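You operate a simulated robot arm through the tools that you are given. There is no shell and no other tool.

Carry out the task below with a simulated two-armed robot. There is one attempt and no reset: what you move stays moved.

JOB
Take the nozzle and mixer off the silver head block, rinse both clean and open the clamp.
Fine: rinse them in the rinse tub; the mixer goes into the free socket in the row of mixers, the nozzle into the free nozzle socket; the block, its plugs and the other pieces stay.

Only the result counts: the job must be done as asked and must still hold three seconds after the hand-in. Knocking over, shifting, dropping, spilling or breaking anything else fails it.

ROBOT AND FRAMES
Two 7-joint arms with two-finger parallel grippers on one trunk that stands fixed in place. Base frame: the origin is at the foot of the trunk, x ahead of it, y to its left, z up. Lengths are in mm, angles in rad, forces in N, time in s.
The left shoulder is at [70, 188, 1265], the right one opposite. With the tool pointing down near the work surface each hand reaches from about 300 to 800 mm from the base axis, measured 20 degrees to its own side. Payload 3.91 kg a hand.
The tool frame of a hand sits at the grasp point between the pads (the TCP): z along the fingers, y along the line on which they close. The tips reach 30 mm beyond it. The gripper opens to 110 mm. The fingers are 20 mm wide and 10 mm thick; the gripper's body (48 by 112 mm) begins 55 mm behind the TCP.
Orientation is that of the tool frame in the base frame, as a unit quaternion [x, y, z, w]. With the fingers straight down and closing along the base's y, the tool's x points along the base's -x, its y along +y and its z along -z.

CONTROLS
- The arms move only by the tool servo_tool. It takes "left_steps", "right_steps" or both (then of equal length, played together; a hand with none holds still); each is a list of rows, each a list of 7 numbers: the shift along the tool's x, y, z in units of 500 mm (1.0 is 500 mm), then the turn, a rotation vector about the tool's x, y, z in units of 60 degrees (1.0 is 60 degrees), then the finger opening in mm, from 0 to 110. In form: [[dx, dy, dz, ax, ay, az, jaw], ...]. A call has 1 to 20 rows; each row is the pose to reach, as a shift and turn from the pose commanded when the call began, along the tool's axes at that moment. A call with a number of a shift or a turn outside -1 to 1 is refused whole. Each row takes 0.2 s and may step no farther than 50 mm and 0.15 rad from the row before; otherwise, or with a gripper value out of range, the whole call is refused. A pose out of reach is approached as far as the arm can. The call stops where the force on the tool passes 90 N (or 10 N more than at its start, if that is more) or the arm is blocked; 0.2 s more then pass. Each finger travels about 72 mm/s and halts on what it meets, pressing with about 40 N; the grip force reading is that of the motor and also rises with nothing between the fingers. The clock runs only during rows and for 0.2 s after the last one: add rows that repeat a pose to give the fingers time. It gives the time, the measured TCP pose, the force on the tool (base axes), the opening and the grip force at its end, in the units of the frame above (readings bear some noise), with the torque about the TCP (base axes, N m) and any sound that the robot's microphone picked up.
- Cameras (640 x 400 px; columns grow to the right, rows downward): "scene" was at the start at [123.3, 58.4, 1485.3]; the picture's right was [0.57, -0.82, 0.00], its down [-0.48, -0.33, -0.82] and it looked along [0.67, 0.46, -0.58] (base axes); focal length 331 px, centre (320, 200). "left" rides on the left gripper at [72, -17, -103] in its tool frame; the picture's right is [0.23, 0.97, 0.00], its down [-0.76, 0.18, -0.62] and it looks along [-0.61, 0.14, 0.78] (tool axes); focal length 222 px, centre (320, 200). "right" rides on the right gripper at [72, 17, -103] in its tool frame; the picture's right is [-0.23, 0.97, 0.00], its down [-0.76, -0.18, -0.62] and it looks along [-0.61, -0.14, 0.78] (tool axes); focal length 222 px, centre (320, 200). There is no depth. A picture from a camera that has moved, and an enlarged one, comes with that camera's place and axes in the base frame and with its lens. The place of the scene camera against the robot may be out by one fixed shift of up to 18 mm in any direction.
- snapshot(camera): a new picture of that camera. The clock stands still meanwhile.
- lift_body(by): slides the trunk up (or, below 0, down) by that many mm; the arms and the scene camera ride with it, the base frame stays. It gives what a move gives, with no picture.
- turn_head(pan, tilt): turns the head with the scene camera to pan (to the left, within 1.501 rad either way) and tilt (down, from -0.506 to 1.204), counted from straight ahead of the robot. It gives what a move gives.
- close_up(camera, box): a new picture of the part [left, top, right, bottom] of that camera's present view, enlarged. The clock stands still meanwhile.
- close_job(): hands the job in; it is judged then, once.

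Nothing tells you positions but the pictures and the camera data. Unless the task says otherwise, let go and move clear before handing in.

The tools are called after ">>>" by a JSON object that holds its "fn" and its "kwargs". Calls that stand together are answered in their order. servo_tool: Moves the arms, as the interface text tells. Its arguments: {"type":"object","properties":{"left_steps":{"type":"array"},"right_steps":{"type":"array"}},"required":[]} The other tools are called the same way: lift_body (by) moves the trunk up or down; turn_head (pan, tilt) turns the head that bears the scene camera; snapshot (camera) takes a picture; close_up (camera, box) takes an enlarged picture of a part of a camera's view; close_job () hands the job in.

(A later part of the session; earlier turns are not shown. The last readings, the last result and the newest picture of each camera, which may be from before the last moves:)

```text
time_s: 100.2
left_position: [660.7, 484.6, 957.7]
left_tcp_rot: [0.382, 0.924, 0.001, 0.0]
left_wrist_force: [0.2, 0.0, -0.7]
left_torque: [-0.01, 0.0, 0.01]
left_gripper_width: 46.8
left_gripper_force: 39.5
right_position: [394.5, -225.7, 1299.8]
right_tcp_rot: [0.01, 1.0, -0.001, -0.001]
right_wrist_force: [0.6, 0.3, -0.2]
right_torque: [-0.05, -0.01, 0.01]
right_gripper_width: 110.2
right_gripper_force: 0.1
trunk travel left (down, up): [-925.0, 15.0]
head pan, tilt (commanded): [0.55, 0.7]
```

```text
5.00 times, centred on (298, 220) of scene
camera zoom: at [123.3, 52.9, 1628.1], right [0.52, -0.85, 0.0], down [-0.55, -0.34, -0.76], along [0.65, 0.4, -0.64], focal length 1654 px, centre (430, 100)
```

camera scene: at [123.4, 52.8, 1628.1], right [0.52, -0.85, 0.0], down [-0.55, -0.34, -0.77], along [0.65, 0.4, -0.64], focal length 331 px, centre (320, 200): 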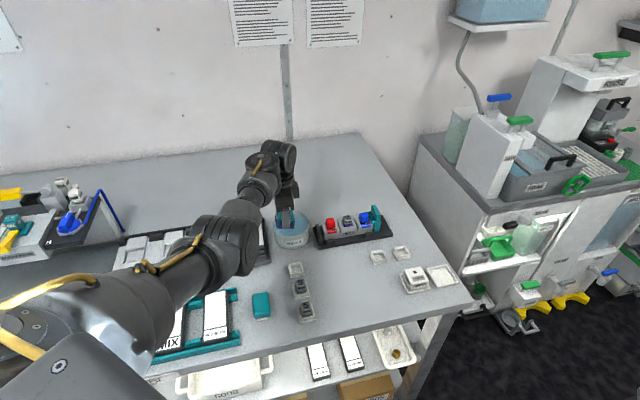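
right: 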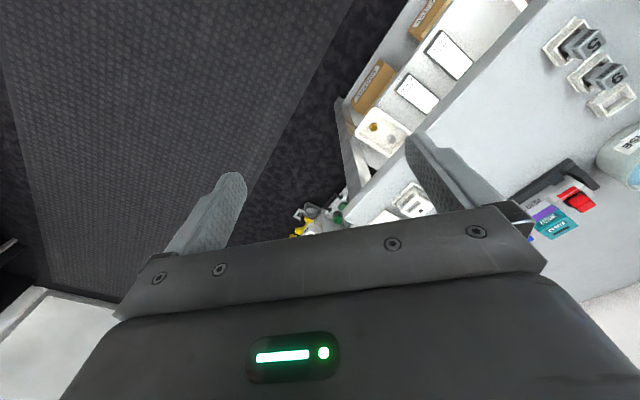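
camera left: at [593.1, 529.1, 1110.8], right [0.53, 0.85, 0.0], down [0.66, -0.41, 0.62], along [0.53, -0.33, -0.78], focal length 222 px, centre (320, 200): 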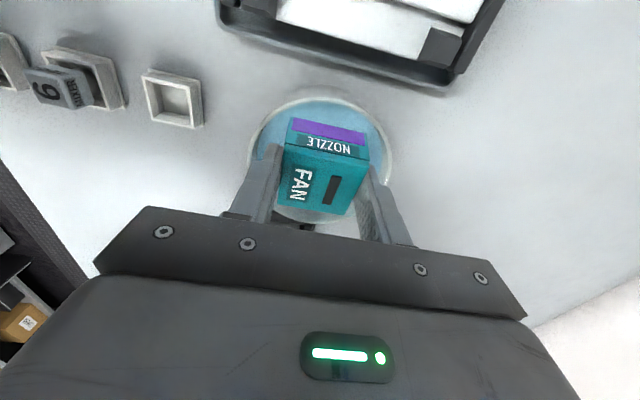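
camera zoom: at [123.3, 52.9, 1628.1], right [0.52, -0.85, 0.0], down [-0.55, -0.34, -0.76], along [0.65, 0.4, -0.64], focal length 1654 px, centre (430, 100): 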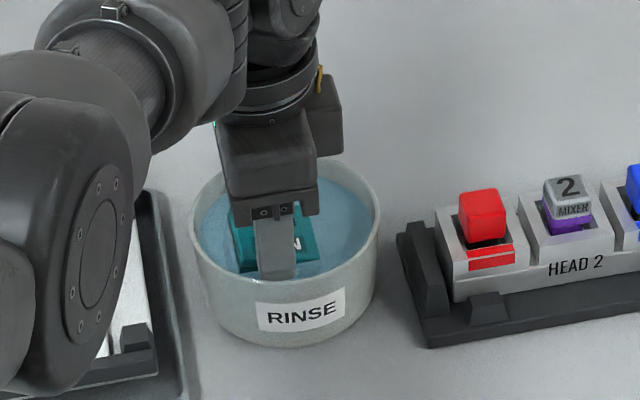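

The purple band is under water. I'll go 4 mm deeper, swish gently by a few millimetres and dwell, then lift out to check.

>>> {"fn": "servo_tool", "kwargs": {"left_steps": [[0, 0, 0.004, 0, 0, 0, 30], [0, 0, 0.008, 0, 0, 0, 30], [0.01, 0, 0.008, 0, 0, 0, 30], [0, 0, 0.008, 0, 0, 0, 30], [-0.01, 0, 0.008, 0, 0, 0, 30], [0, 0, 0.008, 0, 0, 0, 30], [0, 0.01, 0.008, 0, 0, 0, 30], [0, 0, 0.008, 0, 0, 0, 30], [0, -0.01, 0.008, 0, 0, 0, 30], [0, 0, 0.008, 0, 0, 0, 30], [0.01, 0, 0.008, 0, 0, 0, 30], [0, 0, 0.008, 0, 0, 0, 30], [-0.01, 0, 0.008, 0, 0, 0, 30], [0, 0, 0.008, 0, 0, 0, 30], [0, 0, 0.008, 0, 0, 0, 30], [0, 0, 0.008, 0, 0, 0, 30], [0, 0, 0.008, 0, 0, 0, 30], [0, 0, 0.008, 0, 0, 0, 30]]}}

>>> {"fn": "close_up", "kwargs": {"camera": "left", "box": [230, 70, 410, 240]}}

```text
time_s: 104.0
left_position: [660.0, 486.8, 955.4]
left_tcp_rot: [0.382, 0.924, 0.001, 0.001]
left_wrist_force: [0.0, 0.1, -0.7]
left_torque: [0.0, -0.01, -0.01]
left_gripper_width: 46.7
left_gripper_force: 39.8
right_position: [394.0, -226.6, 1298.1]
right_tcp_rot: [0.01, 1.0, -0.001, 0.0]
right_wrist_force: [-0.4, -0.5, 0.2]
right_torque: [0.0, 0.01, -0.02]
right_gripper_width: 109.9
right_gripper_force: 0.0
trunk travel left (down, up): [-925.0, 15.0]
head pan, tilt (commanded): [0.55, 0.7]
```

```text
2.35 times, centred on (320, 155) of left
camera zoom: at [596.6, 525.1, 1059.5], right [0.53, 0.85, 0.0], down [0.66, -0.41, 0.62], along [0.53, -0.33, -0.78], focal length 523 px, centre (320, 306)
```

zoom: 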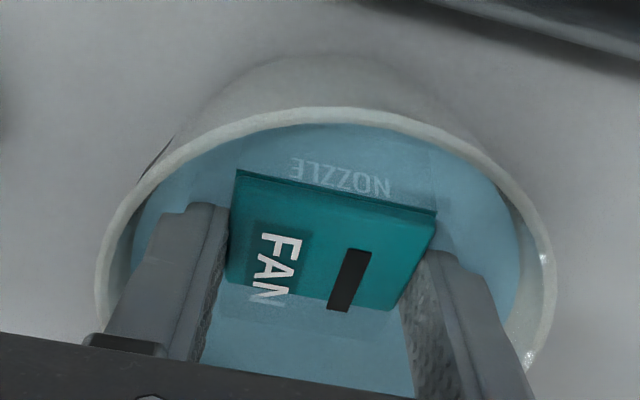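

I see no purple through the water any more. I'll raise it clear of the rim and check.

>>> {"fn": "servo_tool", "kwargs": {"left_steps": [[0, 0, -0.03, 0, 0, 0, 30], [0, 0, -0.07, 0, 0, 0, 30], [0, 0, -0.11, 0, 0, 0, 30], [0, 0, -0.13, 0, 0, 0, 30], [0, 0, -0.13, 0, 0, 0, 30]]}}

>>> {"fn": "close_up", "kwargs": {"camera": "left", "box": [230, 70, 410, 240]}}

>>> {"fn": "close_up", "kwargs": {"camera": "scene", "box": [250, 170, 346, 250]}}

```text
time_s: 105.2
left_position: [661.8, 486.2, 1019.2]
left_tcp_rot: [0.382, 0.924, 0.001, 0.001]
left_wrist_force: [-0.1, -0.5, -0.6]
left_torque: [0.01, 0.02, 0.01]
left_gripper_width: 47.0
left_gripper_force: 40.1
right_position: [395.2, -225.6, 1299.0]
right_tcp_rot: [0.01, 1.0, -0.001, 0.0]
right_wrist_force: [0.1, -0.9, 0.6]
right_torque: [0.0, -0.01, -0.03]
right_gripper_width: 109.9
right_gripper_force: 0.1
trunk travel left (down, up): [-925.0, 15.0]
head pan, tilt (commanded): [0.55, 0.7]
```

```text
2.35 times, centred on (320, 155) of left
camera zoom: at [596.9, 525.0, 1124.6], right [0.53, 0.85, 0.0], down [0.66, -0.41, 0.62], along [0.53, -0.33, -0.78], focal length 523 px, centre (320, 306)
```

zoom: 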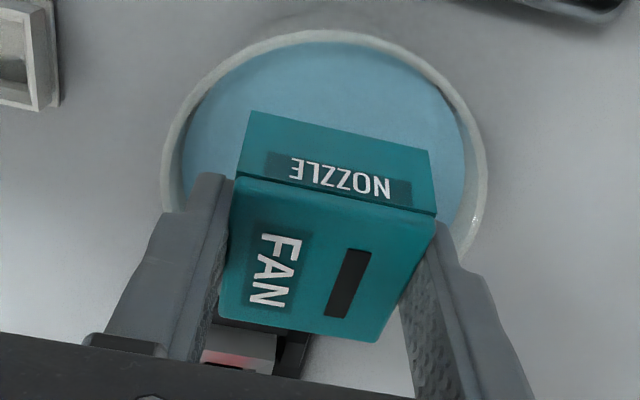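

```text
5.00 times, centred on (298, 210) of scene
camera zoom: at [123.4, 53.1, 1628.1], right [0.52, -0.85, 0.0], down [-0.55, -0.34, -0.76], along [0.65, 0.4, -0.64], focal length 1654 px, centre (430, 150)
```

zoom: 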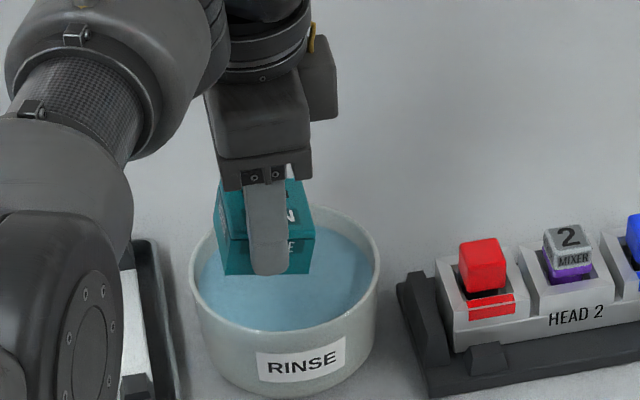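

The nozzle is clean on the visible faces. Next I'll carry it high, around in front of the block, toward the free nozzle socket near (762, 50).

>>> {"fn": "servo_tool", "kwargs": {"left_steps": [[-0.01, 0.001, -0.072, 0, 0, 0, 30], [-0.02, 0.003, -0.142, 0, 0, 0, 30], [-0.112, -0.018, -0.152, 0, 0, 0, 30], [-0.204, -0.04, -0.162, 0, 0, 0, 30], [-0.258, -0.08, -0.162, 0, 0, 0, 30], [-0.312, -0.12, -0.162, 0, 0, 0, 30], [-0.366, -0.16, -0.162, 0, 0, 0, 30], [-0.416, -0.205, -0.162, 0, 0, 0, 30], [-0.465, -0.249, -0.162, 0, 0, 0, 30], [-0.515, -0.294, -0.162, 0, 0, 0, 30], [-0.575, -0.361, -0.162, 0, 0, 0, 30], [-0.635, -0.429, -0.162, 0, 0, 0, 30], [-0.67, -0.506, -0.162, 0, 0, 0, 30], [-0.67, -0.506, -0.162, 0, 0, 0, 30]]}}

>>> {"fn": "snapshot", "kwargs": {"camera": "left"}}

>>> {"fn": "snapshot", "kwargs": {"camera": "scene"}}

```text
time_s: 108.2
left_position: [720.2, 69.6, 1100.9]
left_tcp_rot: [0.382, 0.924, -0.001, 0.0]
left_wrist_force: [0.5, 0.2, 0.3]
left_torque: [-0.02, -0.02, 0.02]
left_gripper_width: 47.1
left_gripper_force: 40.2
right_position: [395.6, -226.0, 1300.0]
right_tcp_rot: [0.011, 1.0, -0.001, 0.0]
right_wrist_force: [-0.1, 1.4, -0.6]
right_torque: [0.0, 0.0, 0.01]
right_gripper_width: 110.1
right_gripper_force: 0.1
trunk travel left (down, up): [-925.0, 15.0]
head pan, tilt (commanded): [0.55, 0.7]
```

```text
taken
camera left: at [657.3, 109.4, 1204.8], right [0.53, 0.85, 0.0], down [0.66, -0.41, 0.62], along [0.53, -0.33, -0.78], focal length 222 px, centre (320, 200)
```

left: 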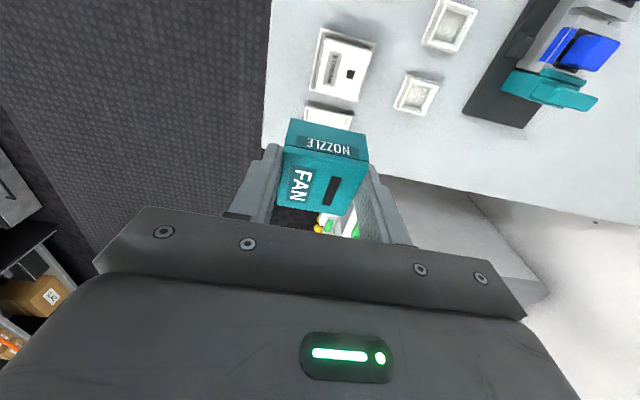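

```text
taken
camera scene: at [123.7, 53.9, 1628.1], right [0.52, -0.85, 0.0], down [-0.55, -0.34, -0.76], along [0.65, 0.4, -0.64], focal length 331 px, centre (320, 200)
```

scene: 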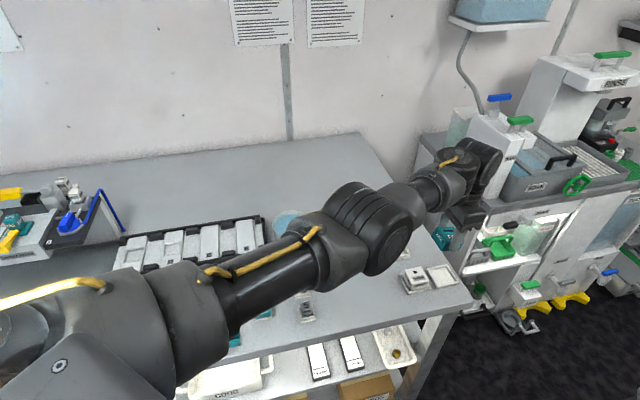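

I'm near the nozzle sockets. From earlier and present views, the free socket centre is about (758, 54). I'll lower the trunk in two stages, with the hand raised between, so I can reach down there.

>>> {"fn": "lift_body", "kwargs": {"by": -70}}

>>> {"fn": "servo_tool", "kwargs": {"left_steps": [[0, 0, -0.06, 0, 0, 0, 30], [0, 0, -0.12, 0, 0, 0, 30], [0, 0, -0.14, 0, 0, 0, 30], [0, 0, -0.14, 0, 0, 0, 30]]}}

>>> {"fn": "lift_body", "kwargs": {"by": -80}}

>>> {"fn": "snapshot", "kwargs": {"camera": "left"}}

```text
time_s: 109.3
left_position: [719.5, 70.4, 1032.1]
left_tcp_rot: [0.382, 0.924, 0.001, 0.0]
left_wrist_force: [0.2, 0.2, 0.4]
left_torque: [0.02, -0.01, 0.02]
left_gripper_width: 47.0
left_gripper_force: 39.9
right_position: [394.3, -226.8, 1229.3]
right_tcp_rot: [0.01, 1.0, -0.002, 0.001]
right_wrist_force: [-0.5, 1.2, 1.1]
right_torque: [-0.02, 0.01, -0.01]
right_gripper_width: 109.8
right_gripper_force: 0.1
trunk travel left (down, up): [-855.0, 85.0]
head pan, tilt (commanded): [0.55, 0.7]
```

```text
time_s: 110.3
left_position: [721.0, 69.9, 1100.2]
left_tcp_rot: [0.382, 0.924, 0.001, 0.0]
left_wrist_force: [-0.1, -0.1, -1.1]
left_torque: [0.02, -0.01, 0.0]
left_gripper_width: 47.0
left_gripper_force: 40.2
right_position: [394.7, -226.6, 1229.1]
right_tcp_rot: [0.011, 1.0, -0.002, 0.0]
right_wrist_force: [0.8, 0.3, 0.2]
right_torque: [-0.01, -0.01, -0.01]
right_gripper_width: 109.9
right_gripper_force: 0.1
trunk travel left (down, up): [-855.0, 85.0]
head pan, tilt (commanded): [0.55, 0.7]
```

```text
time_s: 111.5
left_position: [721.8, 69.9, 1021.9]
left_tcp_rot: [0.381, 0.924, 0.001, 0.001]
left_wrist_force: [0.2, -0.5, -0.5]
left_torque: [0.0, 0.01, 0.01]
left_gripper_width: 46.9
left_gripper_force: 40.6
right_position: [394.5, -226.0, 1148.3]
right_tcp_rot: [0.011, 1.0, 0.0, 0.0]
right_wrist_force: [-0.3, -0.4, -0.2]
right_torque: [-0.03, -0.04, 0.02]
right_gripper_width: 109.8
right_gripper_force: 0.0
trunk travel left (down, up): [-775.0, 165.0]
head pan, tilt (commanded): [0.55, 0.7]
```

```text
taken
camera left: at [657.0, 109.0, 1125.0], right [0.53, 0.85, 0.0], down [0.66, -0.41, 0.62], along [0.53, -0.33, -0.78], focal length 222 px, centre (320, 200)
```

left: 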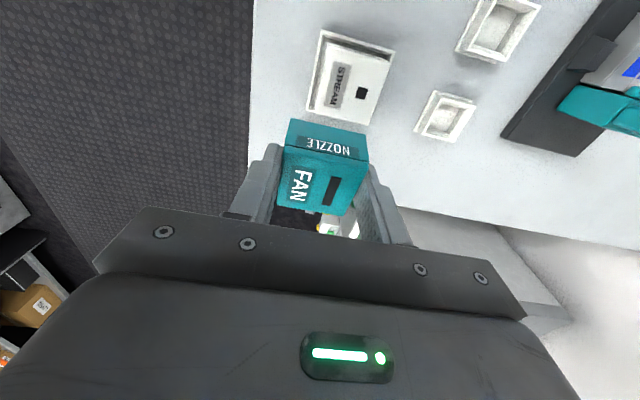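

Trunk is back at the reference height. I'll lean the tool 12° again so the nozzle is level, and hover over the free socket.

>>> {"fn": "servo_tool", "kwargs": {"left_steps": [[-0.015, 0.007, 0.0, 0, -0.05, 0, 30], [-0.03, 0.014, 0.0, 0, -0.1, 0, 30], [-0.045, 0.02, 0.01, 0, -0.15, 0, 30], [-0.06, 0.027, 0.024, 0, -0.2, 0, 30], [-0.06, 0.027, 0.024, 0, -0.2, 0, 30]]}}

>>> {"fn": "snapshot", "kwargs": {"camera": "left"}}

>>> {"fn": "turn_head", "kwargs": {"pan": 0.15, "tilt": 0.7}}

>>> {"fn": "snapshot", "kwargs": {"camera": "scene"}}

```text
time_s: 112.7
left_position: [752.3, 58.2, 1010.6]
left_tcp_rot: [0.38, 0.919, -0.04, 0.098]
left_wrist_force: [-0.1, 0.1, 0.3]
left_torque: [0.01, -0.02, 0.04]
left_gripper_width: 47.3
left_gripper_force: 39.7
right_position: [395.1, -226.7, 1149.8]
right_tcp_rot: [0.01, 1.0, -0.001, 0.0]
right_wrist_force: [-0.2, 0.2, -0.2]
right_torque: [-0.02, 0.0, 0.05]
right_gripper_width: 110.2
right_gripper_force: 0.1
trunk travel left (down, up): [-775.0, 165.0]
head pan, tilt (commanded): [0.55, 0.7]
```

```text
taken
camera left: at [674.3, 111.1, 1096.5], right [0.53, 0.85, -0.05], down [0.56, -0.31, 0.77], along [0.64, -0.43, -0.64], focal length 222 px, centre (320, 200)
```

left: 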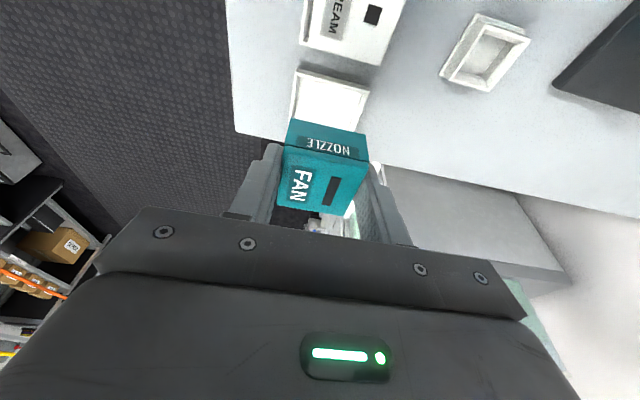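

```text
time_s: 113.5
left_position: [751.9, 58.9, 1010.1]
left_tcp_rot: [0.38, 0.919, -0.039, 0.097]
left_wrist_force: [-0.6, 0.2, 0.6]
left_torque: [0.01, -0.02, -0.01]
left_gripper_width: 46.9
left_gripper_force: 40.2
right_position: [395.3, -227.8, 1148.2]
right_tcp_rot: [0.01, 1.0, -0.001, 0.0]
right_wrist_force: [-0.3, -0.3, 0.4]
right_torque: [0.01, 0.01, 0.0]
right_gripper_width: 110.2
right_gripper_force: 0.0
trunk travel left (down, up): [-775.0, 165.0]
head pan, tilt (commanded): [0.15, 0.7]
```

```text
taken
camera scene: at [135.0, 21.0, 1478.1], right [0.15, -0.99, 0.0], down [-0.64, -0.1, -0.76], along [0.76, 0.11, -0.64], focal length 331 px, centre (320, 200)
```

scene: 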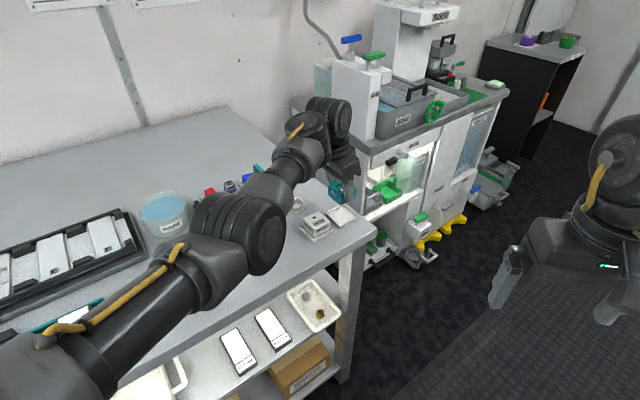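

>>> {"fn": "close_up", "kwargs": {"camera": "left", "box": [250, 50, 430, 240]}}

>>> {"fn": "close_up", "kwargs": {"camera": "scene", "box": [290, 170, 386, 250]}}

```text
2.11 times, centred on (340, 145) of left
camera zoom: at [674.4, 111.0, 1096.6], right [0.53, 0.85, -0.05], down [0.56, -0.31, 0.77], along [0.64, -0.43, -0.64], focal length 468 px, centre (278, 316)
```

zoom: 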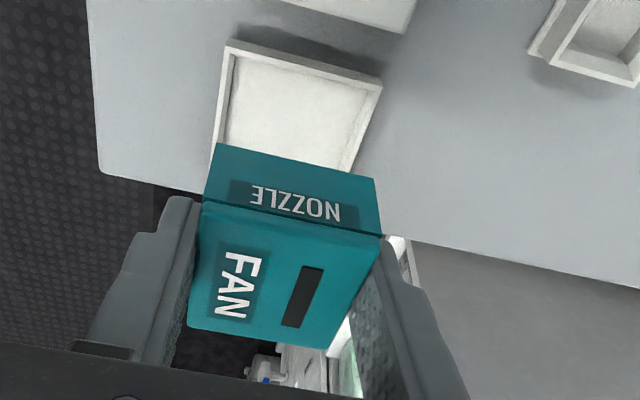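

```text
5.00 times, centred on (338, 210) of scene
camera zoom: at [135.0, 21.0, 1478.1], right [0.15, -0.99, 0.0], down [-0.64, -0.1, -0.76], along [0.76, 0.11, -0.64], focal length 1654 px, centre (230, 150)
```

zoom: 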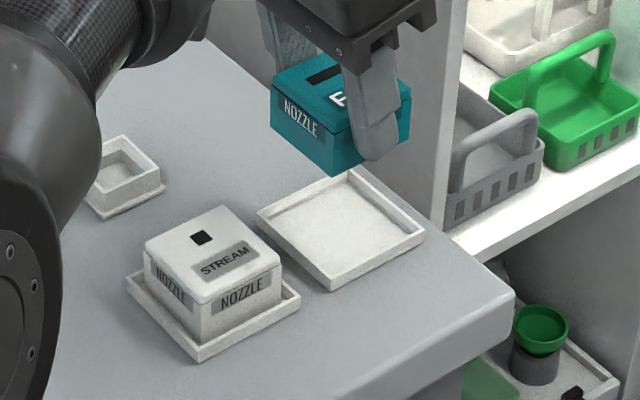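

The free tray is clearly visible; its centre works out at about (760, 53), aligned with the nozzle. I'll shift slightly and descend to 15 mm above it, then check from both cameras.

>>> {"fn": "servo_tool", "kwargs": {"left_steps": [[0.005, 0.0004, 0.033, 0, 0, 0, 30], [0.01, 0.0008, 0.066, 0, 0, 0, 30], [0.0152, 0.0012, 0.099, 0, 0, 0, 30], [0.0152, 0.0012, 0.099, 0, 0, 0, 30]]}}

>>> {"fn": "close_up", "kwargs": {"camera": "scene", "box": [300, 185, 372, 245]}}

>>> {"fn": "close_up", "kwargs": {"camera": "left", "box": [250, 50, 430, 240]}}

```text
time_s: 114.5
left_position: [752.9, 57.3, 960.5]
left_tcp_rot: [0.38, 0.919, -0.039, 0.097]
left_wrist_force: [0.1, 0.1, -0.3]
left_torque: [-0.01, 0.02, 0.0]
left_gripper_width: 46.8
left_gripper_force: 40.6
right_position: [394.7, -226.1, 1148.0]
right_tcp_rot: [0.011, 1.0, -0.001, 0.0]
right_wrist_force: [-0.6, -0.3, 0.0]
right_torque: [-0.03, 0.02, 0.01]
right_gripper_width: 109.9
right_gripper_force: 0.1
trunk travel left (down, up): [-775.0, 165.0]
head pan, tilt (commanded): [0.15, 0.7]
```

```text
6.67 times, centred on (336, 215) of scene
camera zoom: at [134.9, 20.9, 1478.1], right [0.15, -0.99, 0.0], down [-0.64, -0.1, -0.76], along [0.76, 0.11, -0.64], focal length 2205 px, centre (213, 100)
```

zoom: 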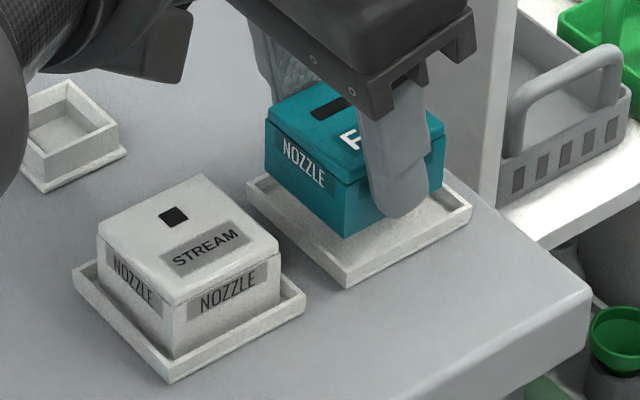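

```text
2.11 times, centred on (340, 145) of left
camera zoom: at [675.6, 110.6, 1045.5], right [0.53, 0.85, -0.05], down [0.56, -0.31, 0.77], along [0.64, -0.43, -0.64], focal length 468 px, centre (278, 316)
```

zoom: 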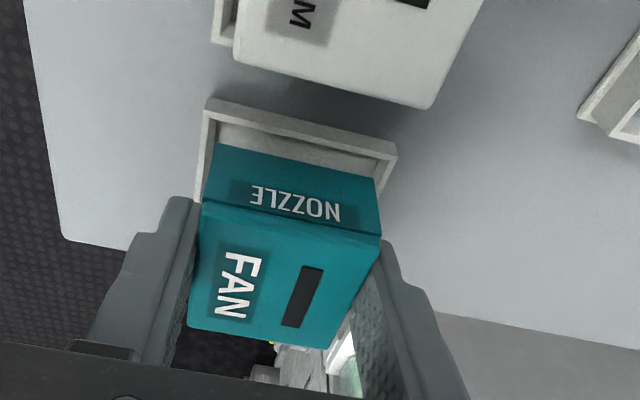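

The nozzle is nearly centred; it needs about 3.5 mm more along the tray axis. I'll shift and come down 12 mm, then check.

>>> {"fn": "servo_tool", "kwargs": {"left_steps": [[-0.002, 0.0023, 0.008, 0, 0, 0, 30], [-0.002, 0.0023, 0.016, 0, 0, 0, 30], [-0.002, 0.0023, 0.025, 0, 0, 0, 30], [-0.002, 0.0023, 0.025, 0, 0, 0, 30]]}}

>>> {"fn": "close_up", "kwargs": {"camera": "scene", "box": [312, 190, 360, 230]}}

>>> {"fn": "close_up", "kwargs": {"camera": "left", "box": [270, 80, 390, 180]}}

```text
time_s: 115.5
left_position: [752.8, 56.3, 948.9]
left_tcp_rot: [0.379, 0.919, -0.039, 0.097]
left_wrist_force: [1.1, 0.1, -0.2]
left_torque: [-0.01, 0.03, 0.02]
left_gripper_width: 46.9
left_gripper_force: 40.1
left hand out of reach, approached as far as the arm can: row 3, 4
right_position: [394.4, -227.0, 1148.4]
right_tcp_rot: [0.01, 1.0, 0.0, 0.0]
right_wrist_force: [-0.2, -0.3, -0.4]
right_torque: [-0.01, -0.02, -0.01]
right_gripper_width: 109.7
right_gripper_force: 0.1
trunk travel left (down, up): [-775.0, 165.0]
head pan, tilt (commanded): [0.15, 0.7]
```

```text
10.00 times, centred on (336, 210) of scene
camera zoom: at [134.8, 20.6, 1478.1], right [0.15, -0.99, 0.0], down [-0.64, -0.1, -0.76], along [0.76, 0.11, -0.64], focal length 3307 px, centre (160, 100)
```

zoom: 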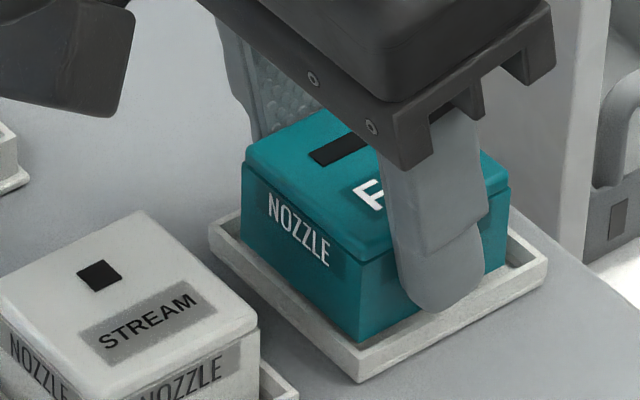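

```text
4.00 times, centred on (330, 130) of left
camera zoom: at [675.3, 109.3, 1034.4], right [0.53, 0.85, -0.05], down [0.56, -0.31, 0.77], along [0.64, -0.43, -0.64], focal length 888 px, centre (280, 480)
```

zoom: 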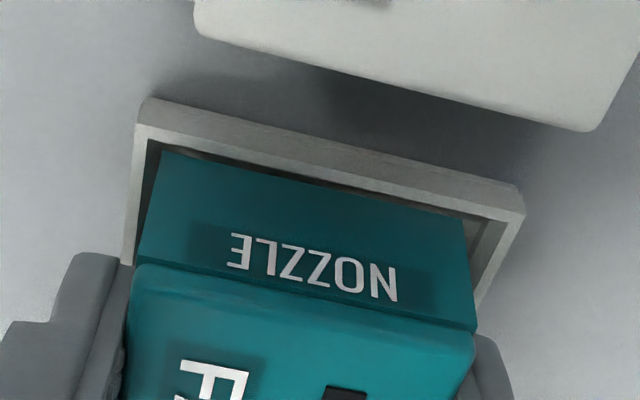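

I need about 6 mm more along the tray's axis, but the arm is at its reach limit here. I'll rise, lower the trunk by 60 mm for more reach, and come back.

>>> {"fn": "servo_tool", "kwargs": {"left_steps": [[-0.0126, 0, -0.0587, 0, 0, 0, 30], [-0.0252, 0, -0.1174, 0, 0, 0, 30], [-0.0294, 0, -0.137, 0, 0, 0, 30], [-0.0294, 0, -0.137, 0, 0, 0, 30]]}}

>>> {"fn": "lift_body", "kwargs": {"by": -55}}

```text
time_s: 116.5
left_position: [753.3, 55.4, 1018.2]
left_tcp_rot: [0.38, 0.919, -0.039, 0.097]
left_wrist_force: [0.6, 0.0, -1.0]
left_torque: [-0.04, 0.0, -0.01]
left_gripper_width: 47.1
left_gripper_force: 39.5
right_position: [394.5, -227.0, 1150.2]
right_tcp_rot: [0.01, 1.0, 0.0, 0.001]
right_wrist_force: [0.1, -0.6, 0.3]
right_torque: [0.0, -0.01, 0.01]
right_gripper_width: 109.9
right_gripper_force: 0.0
trunk travel left (down, up): [-775.0, 165.0]
head pan, tilt (commanded): [0.15, 0.7]
```

```text
time_s: 117.5
left_position: [753.5, 54.9, 964.6]
left_tcp_rot: [0.38, 0.919, -0.039, 0.097]
left_wrist_force: [0.4, -1.3, 0.3]
left_torque: [0.01, 0.0, 0.01]
left_gripper_width: 47.1
left_gripper_force: 39.9
right_position: [395.6, -226.8, 1094.1]
right_tcp_rot: [0.011, 1.0, -0.001, 0.001]
right_wrist_force: [-0.6, 0.3, 0.1]
right_torque: [0.02, 0.04, -0.01]
right_gripper_width: 110.0
right_gripper_force: 0.0
trunk travel left (down, up): [-720.0, 220.0]
head pan, tilt (commanded): [0.15, 0.7]
```

>>> {"fn": "servo_tool", "kwargs": {"left_steps": [[-0.003, 0.0058, 0.0, 0, 0, 0, 30], [-0.003, 0.0058, 0.015, 0, 0, 0, 30], [-0.003, 0.0058, 0.0293, 0, 0, 0, 30], [-0.003, 0.0058, 0.0293, 0, 0, 0, 30]]}}

>>> {"fn": "close_up", "kwargs": {"camera": "scene", "box": [312, 175, 360, 215]}}

>>> {"fn": "close_up", "kwargs": {"camera": "left", "box": [270, 80, 390, 180]}}

```text
time_s: 118.5
left_position: [758.9, 55.3, 949.9]
left_tcp_rot: [0.379, 0.919, -0.039, 0.096]
left_wrist_force: [-0.4, -0.6, 0.0]
left_torque: [0.01, 0.02, -0.01]
left_gripper_width: 47.0
left_gripper_force: 39.9
right_position: [395.0, -226.3, 1095.2]
right_tcp_rot: [0.01, 1.0, -0.001, 0.0]
right_wrist_force: [0.1, -0.5, -0.1]
right_torque: [0.0, 0.0, 0.0]
right_gripper_width: 110.1
right_gripper_force: 0.1
trunk travel left (down, up): [-720.0, 220.0]
head pan, tilt (commanded): [0.15, 0.7]
```

```text
10.00 times, centred on (336, 195) of scene
camera zoom: at [134.9, 21.0, 1423.1], right [0.15, -0.99, 0.0], down [-0.64, -0.1, -0.76], along [0.76, 0.11, -0.64], focal length 3307 px, centre (160, 250)
```

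zoom: 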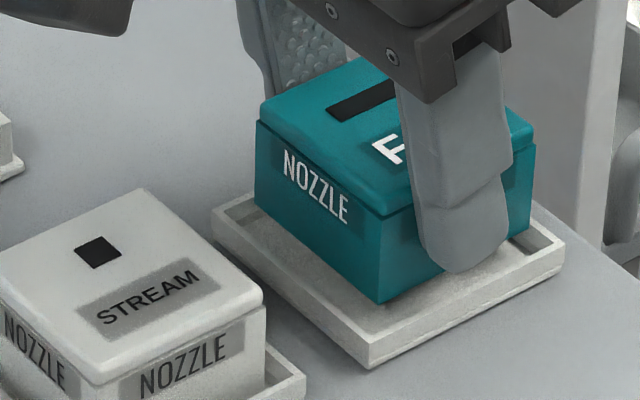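

```text
4.00 times, centred on (330, 130) of left
camera zoom: at [681.2, 108.0, 1036.3], right [0.53, 0.85, -0.05], down [0.56, -0.31, 0.77], along [0.64, -0.43, -0.64], focal length 888 px, centre (280, 480)
```

zoom: 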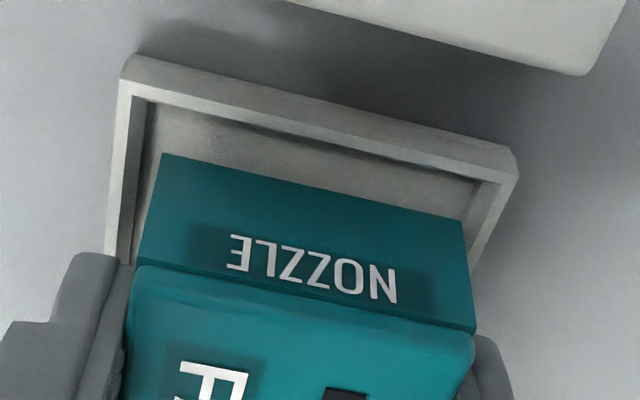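

The nozzle is now centred over the tray to within about a millimetre, bottom about 6 mm above the tray's wall. I'll go down 7 mm and check the contact force before releasing.

>>> {"fn": "servo_tool", "kwargs": {"left_steps": [[0.001, 0.001, 0.005, 0, 0, 0, 30], [0.002, 0.0012, 0.01, 0, 0, 0, 30], [0.0031, 0.0012, 0.0145, 0, 0, 0, 30], [0.0031, 0.0012, 0.0145, 0, 0, 0, 30]]}}

>>> {"fn": "close_up", "kwargs": {"camera": "scene", "box": [312, 175, 360, 215]}}

>>> {"fn": "close_up", "kwargs": {"camera": "left", "box": [270, 80, 390, 180]}}

```text
time_s: 119.5
left_position: [760.3, 55.2, 942.3]
left_tcp_rot: [0.38, 0.919, -0.039, 0.097]
left_wrist_force: [-0.3, -1.0, -0.4]
left_torque: [0.02, 0.04, -0.02]
left_gripper_width: 46.8
left_gripper_force: 40.3
right_position: [395.1, -226.6, 1093.8]
right_tcp_rot: [0.011, 1.0, -0.001, -0.001]
right_wrist_force: [-0.9, 0.2, 0.3]
right_torque: [-0.01, -0.01, -0.01]
right_gripper_width: 109.8
right_gripper_force: 0.0
trunk travel left (down, up): [-720.0, 220.0]
head pan, tilt (commanded): [0.15, 0.7]
```

```text
10.00 times, centred on (336, 195) of scene
camera zoom: at [134.9, 20.8, 1423.1], right [0.15, -0.99, 0.0], down [-0.64, -0.1, -0.76], along [0.76, 0.11, -0.64], focal length 3307 px, centre (160, 250)
```

zoom: 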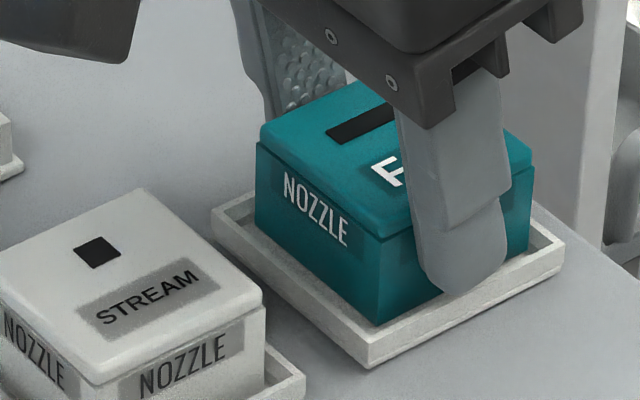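

```text
4.00 times, centred on (330, 130) of left
camera zoom: at [681.8, 107.8, 1028.9], right [0.53, 0.85, -0.05], down [0.56, -0.31, 0.77], along [0.64, -0.43, -0.64], focal length 888 px, centre (280, 480)
```

zoom: 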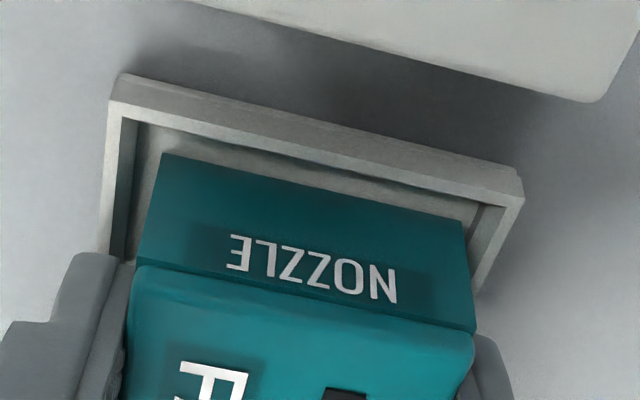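

No contact load yet and it's inside the walls' outline. I'll open the fingers gradually to let it settle the last few millimetres.

>>> {"fn": "servo_tool", "kwargs": {"left_steps": [[0, 0, 0, 0, 0, 0, 50], [0, 0, 0, 0, 0, 0, 56], [0, 0, 0, 0, 0, 0, 62], [0, 0, 0, 0, 0, 0, 66], [0, 0, 0, 0, 0, 0, 66]]}}

>>> {"fn": "close_up", "kwargs": {"camera": "scene", "box": [312, 175, 360, 215]}}

>>> {"fn": "close_up", "kwargs": {"camera": "left", "box": [270, 80, 390, 180]}}

```text
time_s: 120.7
left_position: [759.1, 54.2, 943.4]
left_tcp_rot: [0.38, 0.919, -0.04, 0.097]
left_wrist_force: [-0.5, -0.2, 0.4]
left_torque: [-0.03, 0.03, -0.01]
left_gripper_width: 66.0
left_gripper_force: 0.0
right_position: [394.3, -226.6, 1094.8]
right_tcp_rot: [0.01, 1.0, -0.001, 0.0]
right_wrist_force: [0.7, 0.6, 0.0]
right_torque: [-0.01, 0.04, -0.01]
right_gripper_width: 109.8
right_gripper_force: 0.0
trunk travel left (down, up): [-720.0, 220.0]
head pan, tilt (commanded): [0.15, 0.7]
```

```text
10.00 times, centred on (336, 195) of scene
camera zoom: at [134.9, 20.9, 1423.1], right [0.15, -0.99, 0.0], down [-0.64, -0.1, -0.76], along [0.76, 0.11, -0.64], focal length 3307 px, centre (160, 250)
```

zoom: 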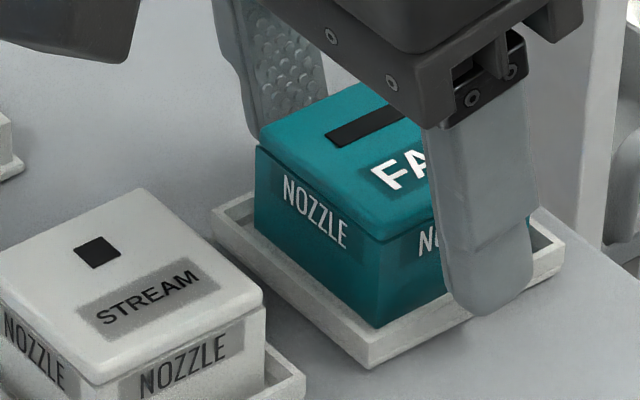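

```text
4.00 times, centred on (330, 130) of left
camera zoom: at [681.7, 107.8, 1028.9], right [0.53, 0.85, -0.05], down [0.56, -0.31, 0.77], along [0.64, -0.43, -0.64], focal length 888 px, centre (280, 480)
```

zoom: 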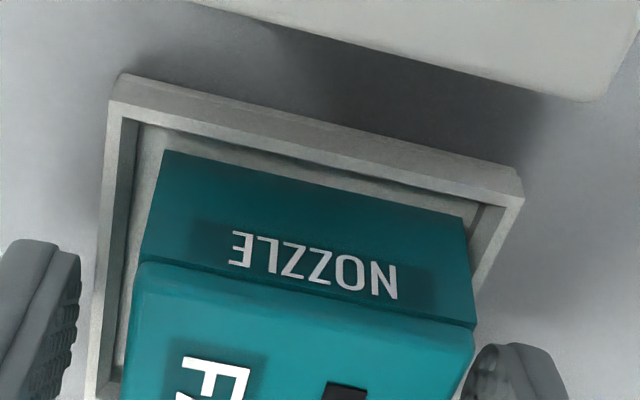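

The nozzle sits flat in its tray. I'll rise straight up and clear.

>>> {"fn": "servo_tool", "kwargs": {"left_steps": [[-0.004, 0, -0.02, 0, 0, 0, 68], [-0.0084, 0, -0.039, 0, 0, 0, 70], [-0.0168, 0, -0.078, 0, 0, 0, 80], [-0.03, 0, -0.14, 0, 0, 0, 90], [-0.042, 0, -0.196, 0, 0, 0, 90], [-0.042, 0, -0.196, 0, 0, 0, 90]]}}

>>> {"fn": "close_up", "kwargs": {"camera": "scene", "box": [300, 160, 372, 220]}}

```text
time_s: 122.1
left_position: [760.5, 54.3, 1041.6]
left_tcp_rot: [0.38, 0.919, -0.039, 0.096]
left_wrist_force: [0.7, -0.3, -0.5]
left_torque: [0.0, 0.0, -0.05]
left_gripper_width: 89.8
left_gripper_force: 0.1
right_position: [394.6, -225.8, 1094.3]
right_tcp_rot: [0.01, 1.0, -0.001, 0.0]
right_wrist_force: [0.7, -0.1, 0.0]
right_torque: [-0.01, -0.03, 0.03]
right_gripper_width: 109.8
right_gripper_force: 0.0
trunk travel left (down, up): [-720.0, 220.0]
head pan, tilt (commanded): [0.15, 0.7]
```

```text
6.67 times, centred on (336, 190) of scene
camera zoom: at [135.3, 21.0, 1423.1], right [0.15, -0.99, 0.0], down [-0.64, -0.1, -0.76], along [0.76, 0.11, -0.64], focal length 2205 px, centre (213, 267)
```

zoom: 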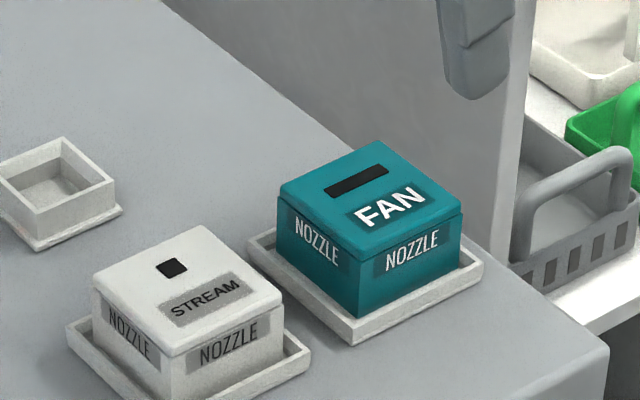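

The FAN nozzle is placed, matching the STREAM one's orientation. Now for the mixer: I'll restore the trunk height and go back over the block, staying high.

>>> {"fn": "lift_body", "kwargs": {"by": 55}}

>>> {"fn": "servo_tool", "kwargs": {"left_steps": [[0.037, 0.057, -0.001, 0, 0, 0, 90], [0.0736, 0.1134, -0.002, 0, 0, 0, 90], [0.122, 0.177, -0.012, 0, 0, 0, 90], [0.17, 0.241, -0.022, 0, 0, 0, 90], [0.231, 0.294, -0.025, 0, 0, 0, 90], [0.292, 0.347, -0.028, 0, 0, 0, 90], [0.352, 0.386, -0.026, 0, 0, 0, 90], [0.413, 0.425, -0.023, 0, 0, 0, 90], [0.413, 0.425, -0.023, 0, 0, 0, 90]]}}

>>> {"fn": "snapshot", "kwargs": {"camera": "left"}}

>>> {"fn": "close_up", "kwargs": {"camera": "left", "box": [240, 60, 400, 200]}}

```text
time_s: 123.0
left_position: [760.2, 54.3, 1095.9]
left_tcp_rot: [0.38, 0.919, -0.04, 0.097]
left_wrist_force: [0.4, 0.4, 0.5]
left_torque: [-0.01, -0.01, -0.01]
left_gripper_width: 90.0
left_gripper_force: 0.2
right_position: [394.8, -227.3, 1149.4]
right_tcp_rot: [0.01, 1.0, -0.002, 0.0]
right_wrist_force: [0.6, 0.3, -0.2]
right_torque: [-0.01, 0.01, 0.0]
right_gripper_width: 110.0
right_gripper_force: 0.0
trunk travel left (down, up): [-775.0, 165.0]
head pan, tilt (commanded): [0.15, 0.7]
```

```text
time_s: 125.0
left_position: [768.4, 351.1, 1065.2]
left_tcp_rot: [0.38, 0.919, -0.039, 0.098]
left_wrist_force: [0.8, -0.7, 0.8]
left_torque: [0.0, -0.02, 0.01]
left_gripper_width: 90.2
left_gripper_force: 0.0
right_position: [395.0, -227.2, 1149.7]
right_tcp_rot: [0.011, 1.0, 0.0, 0.0]
right_wrist_force: [-0.1, 0.5, -0.1]
right_torque: [0.03, -0.03, -0.02]
right_gripper_width: 109.9
right_gripper_force: 0.0
trunk travel left (down, up): [-775.0, 165.0]
head pan, tilt (commanded): [0.15, 0.7]
```

```text
taken
camera left: at [689.4, 403.3, 1151.5], right [0.53, 0.85, -0.05], down [0.56, -0.31, 0.77], along [0.64, -0.43, -0.64], focal length 222 px, centre (320, 200)
```

left: 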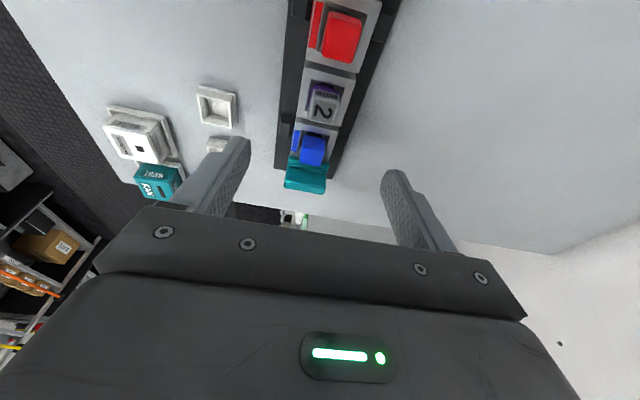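

```text
2.86 times, centred on (320, 130) of left
camera zoom: at [689.4, 403.3, 1151.5], right [0.53, 0.85, -0.05], down [0.56, -0.31, 0.77], along [0.64, -0.43, -0.64], focal length 635 px, centre (320, 400)
```

zoom: 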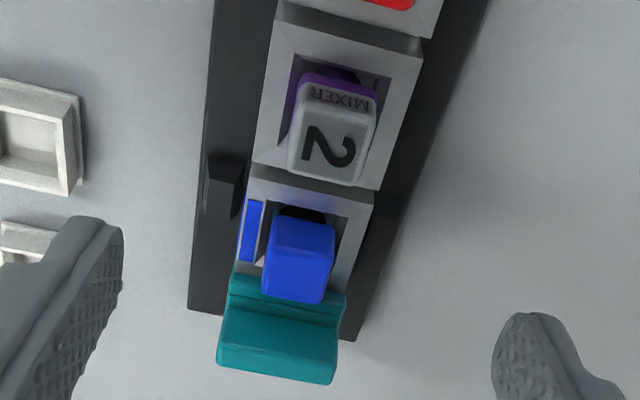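

The mixer "2" stands in the pocket with its top near z 967, about 24 mm wide, purple below. I'll descend partway, astride it with the jaws at 60 mm, and check alignment.

>>> {"fn": "servo_tool", "kwargs": {"left_steps": [[0.008, -0.0005, 0.045, 0, 0, 0, 60], [0.016, -0.001, 0.09, 0, 0, 0, 60], [0.0233, -0.0018, 0.13, 0, 0, 0, 60], [0.0233, -0.0018, 0.13, 0, 0, 0, 60]]}}

>>> {"fn": "close_up", "kwargs": {"camera": "left", "box": [240, 80, 400, 220]}}

>>> {"fn": "turn_head", "kwargs": {"pan": 0.4, "tilt": 0.6}}

>>> {"fn": "close_up", "kwargs": {"camera": "scene", "box": [264, 180, 360, 240]}}

```text
time_s: 126.0
left_position: [766.8, 346.6, 997.0]
left_tcp_rot: [0.379, 0.919, -0.039, 0.096]
left_wrist_force: [-0.4, -0.1, -0.9]
left_torque: [0.03, -0.01, -0.03]
left_gripper_width: 60.0
left_gripper_force: 0.1
right_position: [394.9, -226.4, 1150.7]
right_tcp_rot: [0.01, 1.0, -0.001, 0.0]
right_wrist_force: [-0.8, 0.3, -0.6]
right_torque: [0.01, -0.01, -0.04]
right_gripper_width: 109.9
right_gripper_force: 0.1
trunk travel left (down, up): [-775.0, 165.0]
head pan, tilt (commanded): [0.15, 0.7]
```

```text
2.86 times, centred on (320, 150) of left
camera zoom: at [689.0, 399.9, 1083.6], right [0.53, 0.85, -0.05], down [0.56, -0.31, 0.77], along [0.64, -0.43, -0.64], focal length 635 px, centre (320, 343)
```

zoom: 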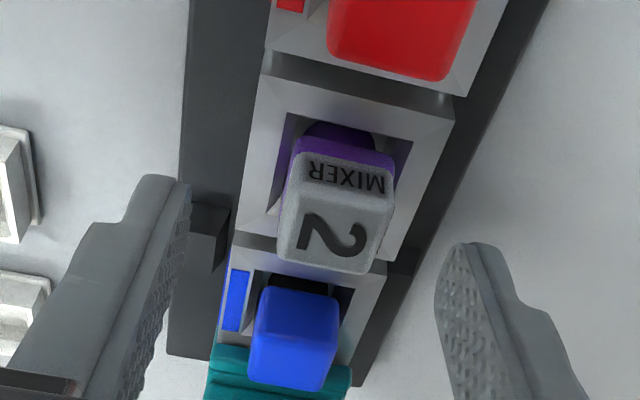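

```text
time_s: 126.8
left_position: [768.1, 346.1, 997.7]
left_tcp_rot: [0.38, 0.919, -0.039, 0.096]
left_wrist_force: [0.0, -0.4, -0.2]
left_torque: [0.02, 0.0, 0.02]
left_gripper_width: 60.1
left_gripper_force: 0.1
right_position: [394.7, -226.8, 1149.5]
right_tcp_rot: [0.01, 1.0, -0.001, 0.0]
right_wrist_force: [-0.9, 0.6, 0.6]
right_torque: [-0.04, 0.04, 0.02]
right_gripper_width: 110.1
right_gripper_force: 0.0
trunk travel left (down, up): [-775.0, 165.0]
head pan, tilt (commanded): [0.4, 0.6]
```

```text
6.67 times, centred on (312, 210) of scene
camera zoom: at [132.3, 42.6, 1486.7], right [0.39, -0.92, 0.0], down [-0.52, -0.22, -0.82], along [0.76, 0.32, -0.57], focal length 2205 px, centre (373, 133)
```

zoom: 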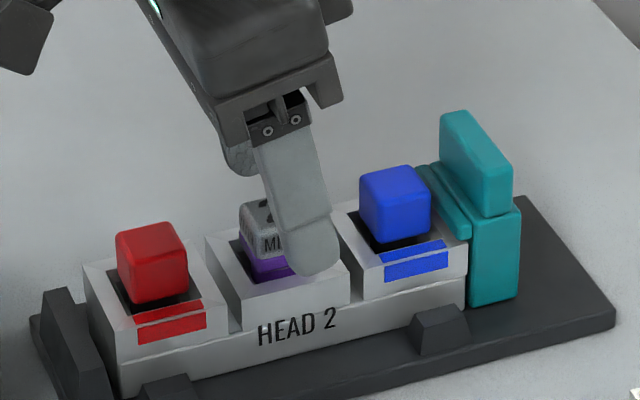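

The mixer's top is at z≈968 centred at (772, 345). I'll correct by about 2 mm, go down to TCP z≈985.5 so the tips stay above the pocket rim, and close.

>>> {"fn": "servo_tool", "kwargs": {"left_steps": [[0.002, 0.0045, 0.012, 0, 0, 0, 60], [0.0041, 0.0045, 0.0247, 0, 0, 0, 60], [0.0041, 0.0045, 0.0247, 0, 0, 0, 60]]}}

>>> {"fn": "close_up", "kwargs": {"camera": "left", "box": [240, 80, 400, 220]}}

>>> {"fn": "close_up", "kwargs": {"camera": "scene", "box": [280, 190, 344, 230]}}

```text
time_s: 127.6
left_position: [769.1, 348.7, 984.0]
left_tcp_rot: [0.379, 0.919, -0.039, 0.097]
left_wrist_force: [-0.1, -0.5, -0.4]
left_torque: [-0.01, 0.02, 0.01]
left_gripper_width: 60.0
left_gripper_force: 0.0
right_position: [393.9, -226.4, 1149.9]
right_tcp_rot: [0.01, 1.0, -0.001, 0.0]
right_wrist_force: [0.6, -0.3, -0.1]
right_torque: [-0.02, 0.02, 0.0]
right_gripper_width: 109.9
right_gripper_force: 0.0
trunk travel left (down, up): [-775.0, 165.0]
head pan, tilt (commanded): [0.4, 0.6]
```

```text
2.86 times, centred on (320, 150) of left
camera zoom: at [690.9, 401.7, 1071.7], right [0.53, 0.85, -0.05], down [0.56, -0.31, 0.77], along [0.64, -0.43, -0.64], focal length 635 px, centre (320, 343)
```

zoom: 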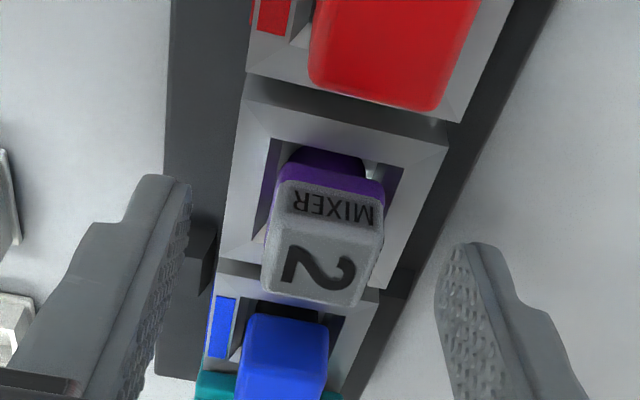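

```text
10.00 times, centred on (312, 210) of scene
camera zoom: at [132.2, 42.8, 1486.8], right [0.39, -0.92, 0.0], down [-0.52, -0.22, -0.82], along [0.76, 0.32, -0.57], focal length 3307 px, centre (400, 100)
```

zoom: 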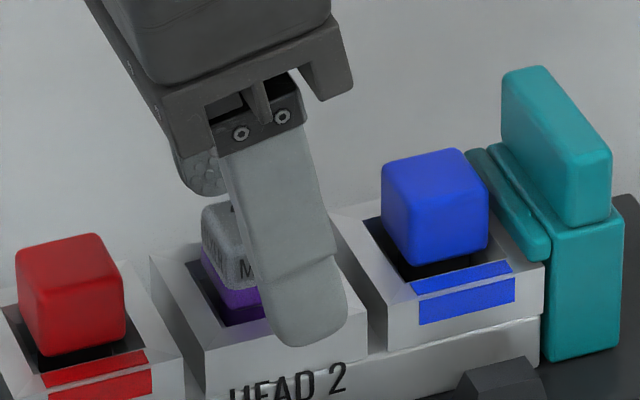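

The tips look about 7 mm above the pocket rim, so I'll go 3 mm lower and then close on the mixer.

>>> {"fn": "servo_tool", "kwargs": {"left_steps": [[0.0013, 0, 0.0059, 0, 0, 0, 60], [0.0013, 0, 0.0059, 0, 0, 0, 40], [0.0013, 0, 0.0059, 0, 0, 0, 25], [0.0013, 0, 0.0059, 0, 0, 0, 10], [0.0013, 0, 0.0059, 0, 0, 0, 10], [0.0013, 0, 0.0059, 0, 0, 0, 10]]}}

>>> {"fn": "close_up", "kwargs": {"camera": "left", "box": [240, 80, 400, 220]}}

>>> {"fn": "close_up", "kwargs": {"camera": "scene", "box": [280, 190, 344, 230]}}

```text
time_s: 129.0
left_position: [769.3, 348.3, 983.4]
left_tcp_rot: [0.38, 0.919, -0.039, 0.097]
left_wrist_force: [0.4, 0.7, -0.3]
left_torque: [0.03, 0.01, -0.02]
left_gripper_width: 22.9
left_gripper_force: 39.7
right_position: [395.2, -227.0, 1148.9]
right_tcp_rot: [0.01, 1.0, -0.001, 0.001]
right_wrist_force: [0.5, 0.0, 0.2]
right_torque: [-0.01, -0.02, 0.0]
right_gripper_width: 110.0
right_gripper_force: 0.1
trunk travel left (down, up): [-775.0, 165.0]
head pan, tilt (commanded): [0.4, 0.6]
```

```text
2.86 times, centred on (320, 150) of left
camera zoom: at [691.0, 401.9, 1069.2], right [0.53, 0.85, -0.05], down [0.56, -0.31, 0.77], along [0.64, -0.43, -0.64], focal length 635 px, centre (320, 343)
```

zoom: 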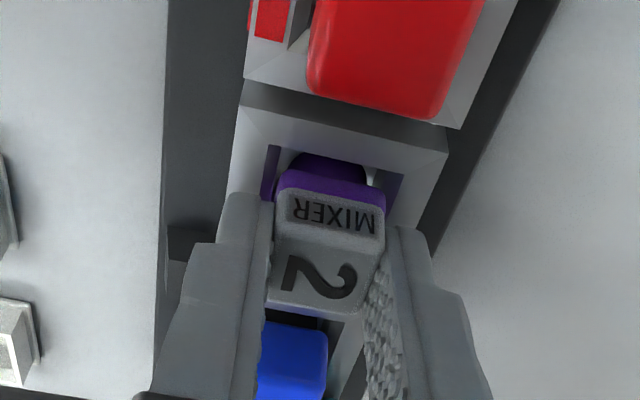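

```text
10.00 times, centred on (312, 210) of scene
camera zoom: at [132.3, 42.7, 1486.7], right [0.39, -0.92, 0.0], down [-0.52, -0.22, -0.82], along [0.76, 0.32, -0.57], focal length 3307 px, centre (400, 100)
```

zoom: 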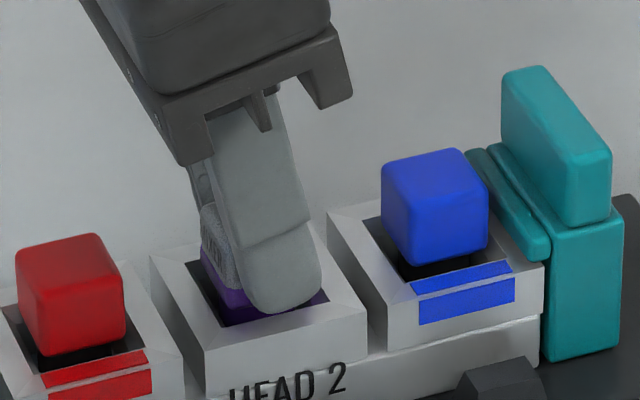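

Gripped at 22.9 mm. I'll lift straight up slowly and watch the force and the block.

>>> {"fn": "servo_tool", "kwargs": {"left_steps": [[-0.0013, 0, -0.0059, 0, 0, 0, 10], [-0.0025, 0, -0.0117, 0, 0, 0, 10], [-0.0042, 0, -0.0196, 0, 0, 0, 10], [-0.0063, 0, -0.0293, 0, 0, 0, 10], [-0.0084, 0, -0.0391, 0, 0, 0, 10], [-0.0126, 0, -0.0587, 0, 0, 0, 10], [-0.0168, 0, -0.0782, 0, 0, 0, 10]]}}

>>> {"fn": "close_up", "kwargs": {"camera": "scene", "box": [264, 170, 360, 230]}}

>>> {"fn": "close_up", "kwargs": {"camera": "left", "box": [240, 80, 400, 220]}}

```text
time_s: 130.6
left_position: [768.9, 349.6, 1023.2]
left_tcp_rot: [0.38, 0.919, -0.04, 0.098]
left_wrist_force: [0.0, 0.1, -0.6]
left_torque: [0.0, -0.02, 0.03]
left_gripper_width: 22.9
left_gripper_force: 40.4
right_position: [394.6, -226.9, 1149.5]
right_tcp_rot: [0.01, 1.0, -0.001, 0.0]
right_wrist_force: [0.4, -0.3, 0.1]
right_torque: [-0.01, 0.0, -0.02]
right_gripper_width: 109.9
right_gripper_force: 0.1
trunk travel left (down, up): [-775.0, 165.0]
head pan, tilt (commanded): [0.4, 0.6]
```

```text
6.67 times, centred on (312, 200) of scene
camera zoom: at [132.2, 42.8, 1486.7], right [0.39, -0.92, 0.0], down [-0.52, -0.22, -0.82], along [0.76, 0.32, -0.57], focal length 2205 px, centre (373, 200)
```

zoom: 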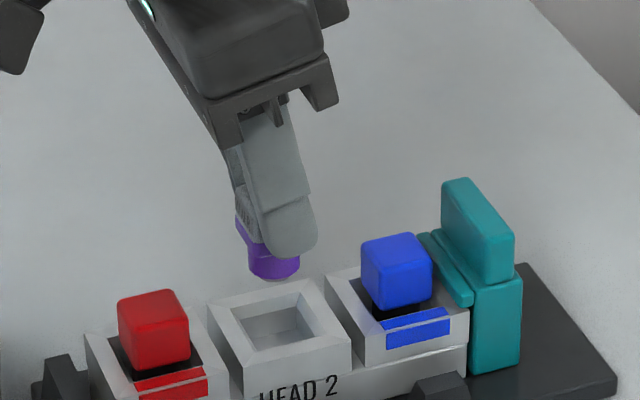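

```text
2.86 times, centred on (320, 150) of left
camera zoom: at [690.5, 402.4, 1109.8], right [0.53, 0.85, -0.05], down [0.56, -0.31, 0.77], along [0.64, -0.43, -0.64], focal length 635 px, centre (320, 343)
```

zoom: 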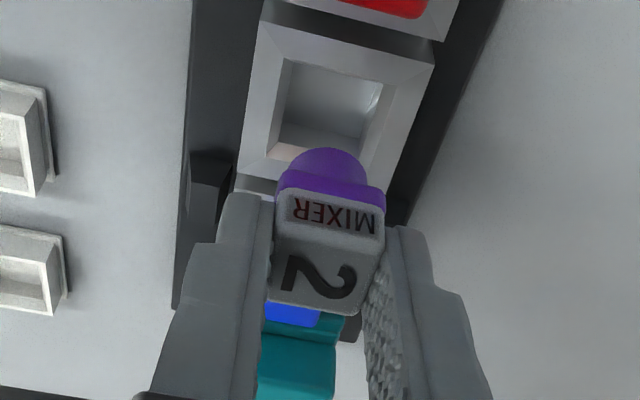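

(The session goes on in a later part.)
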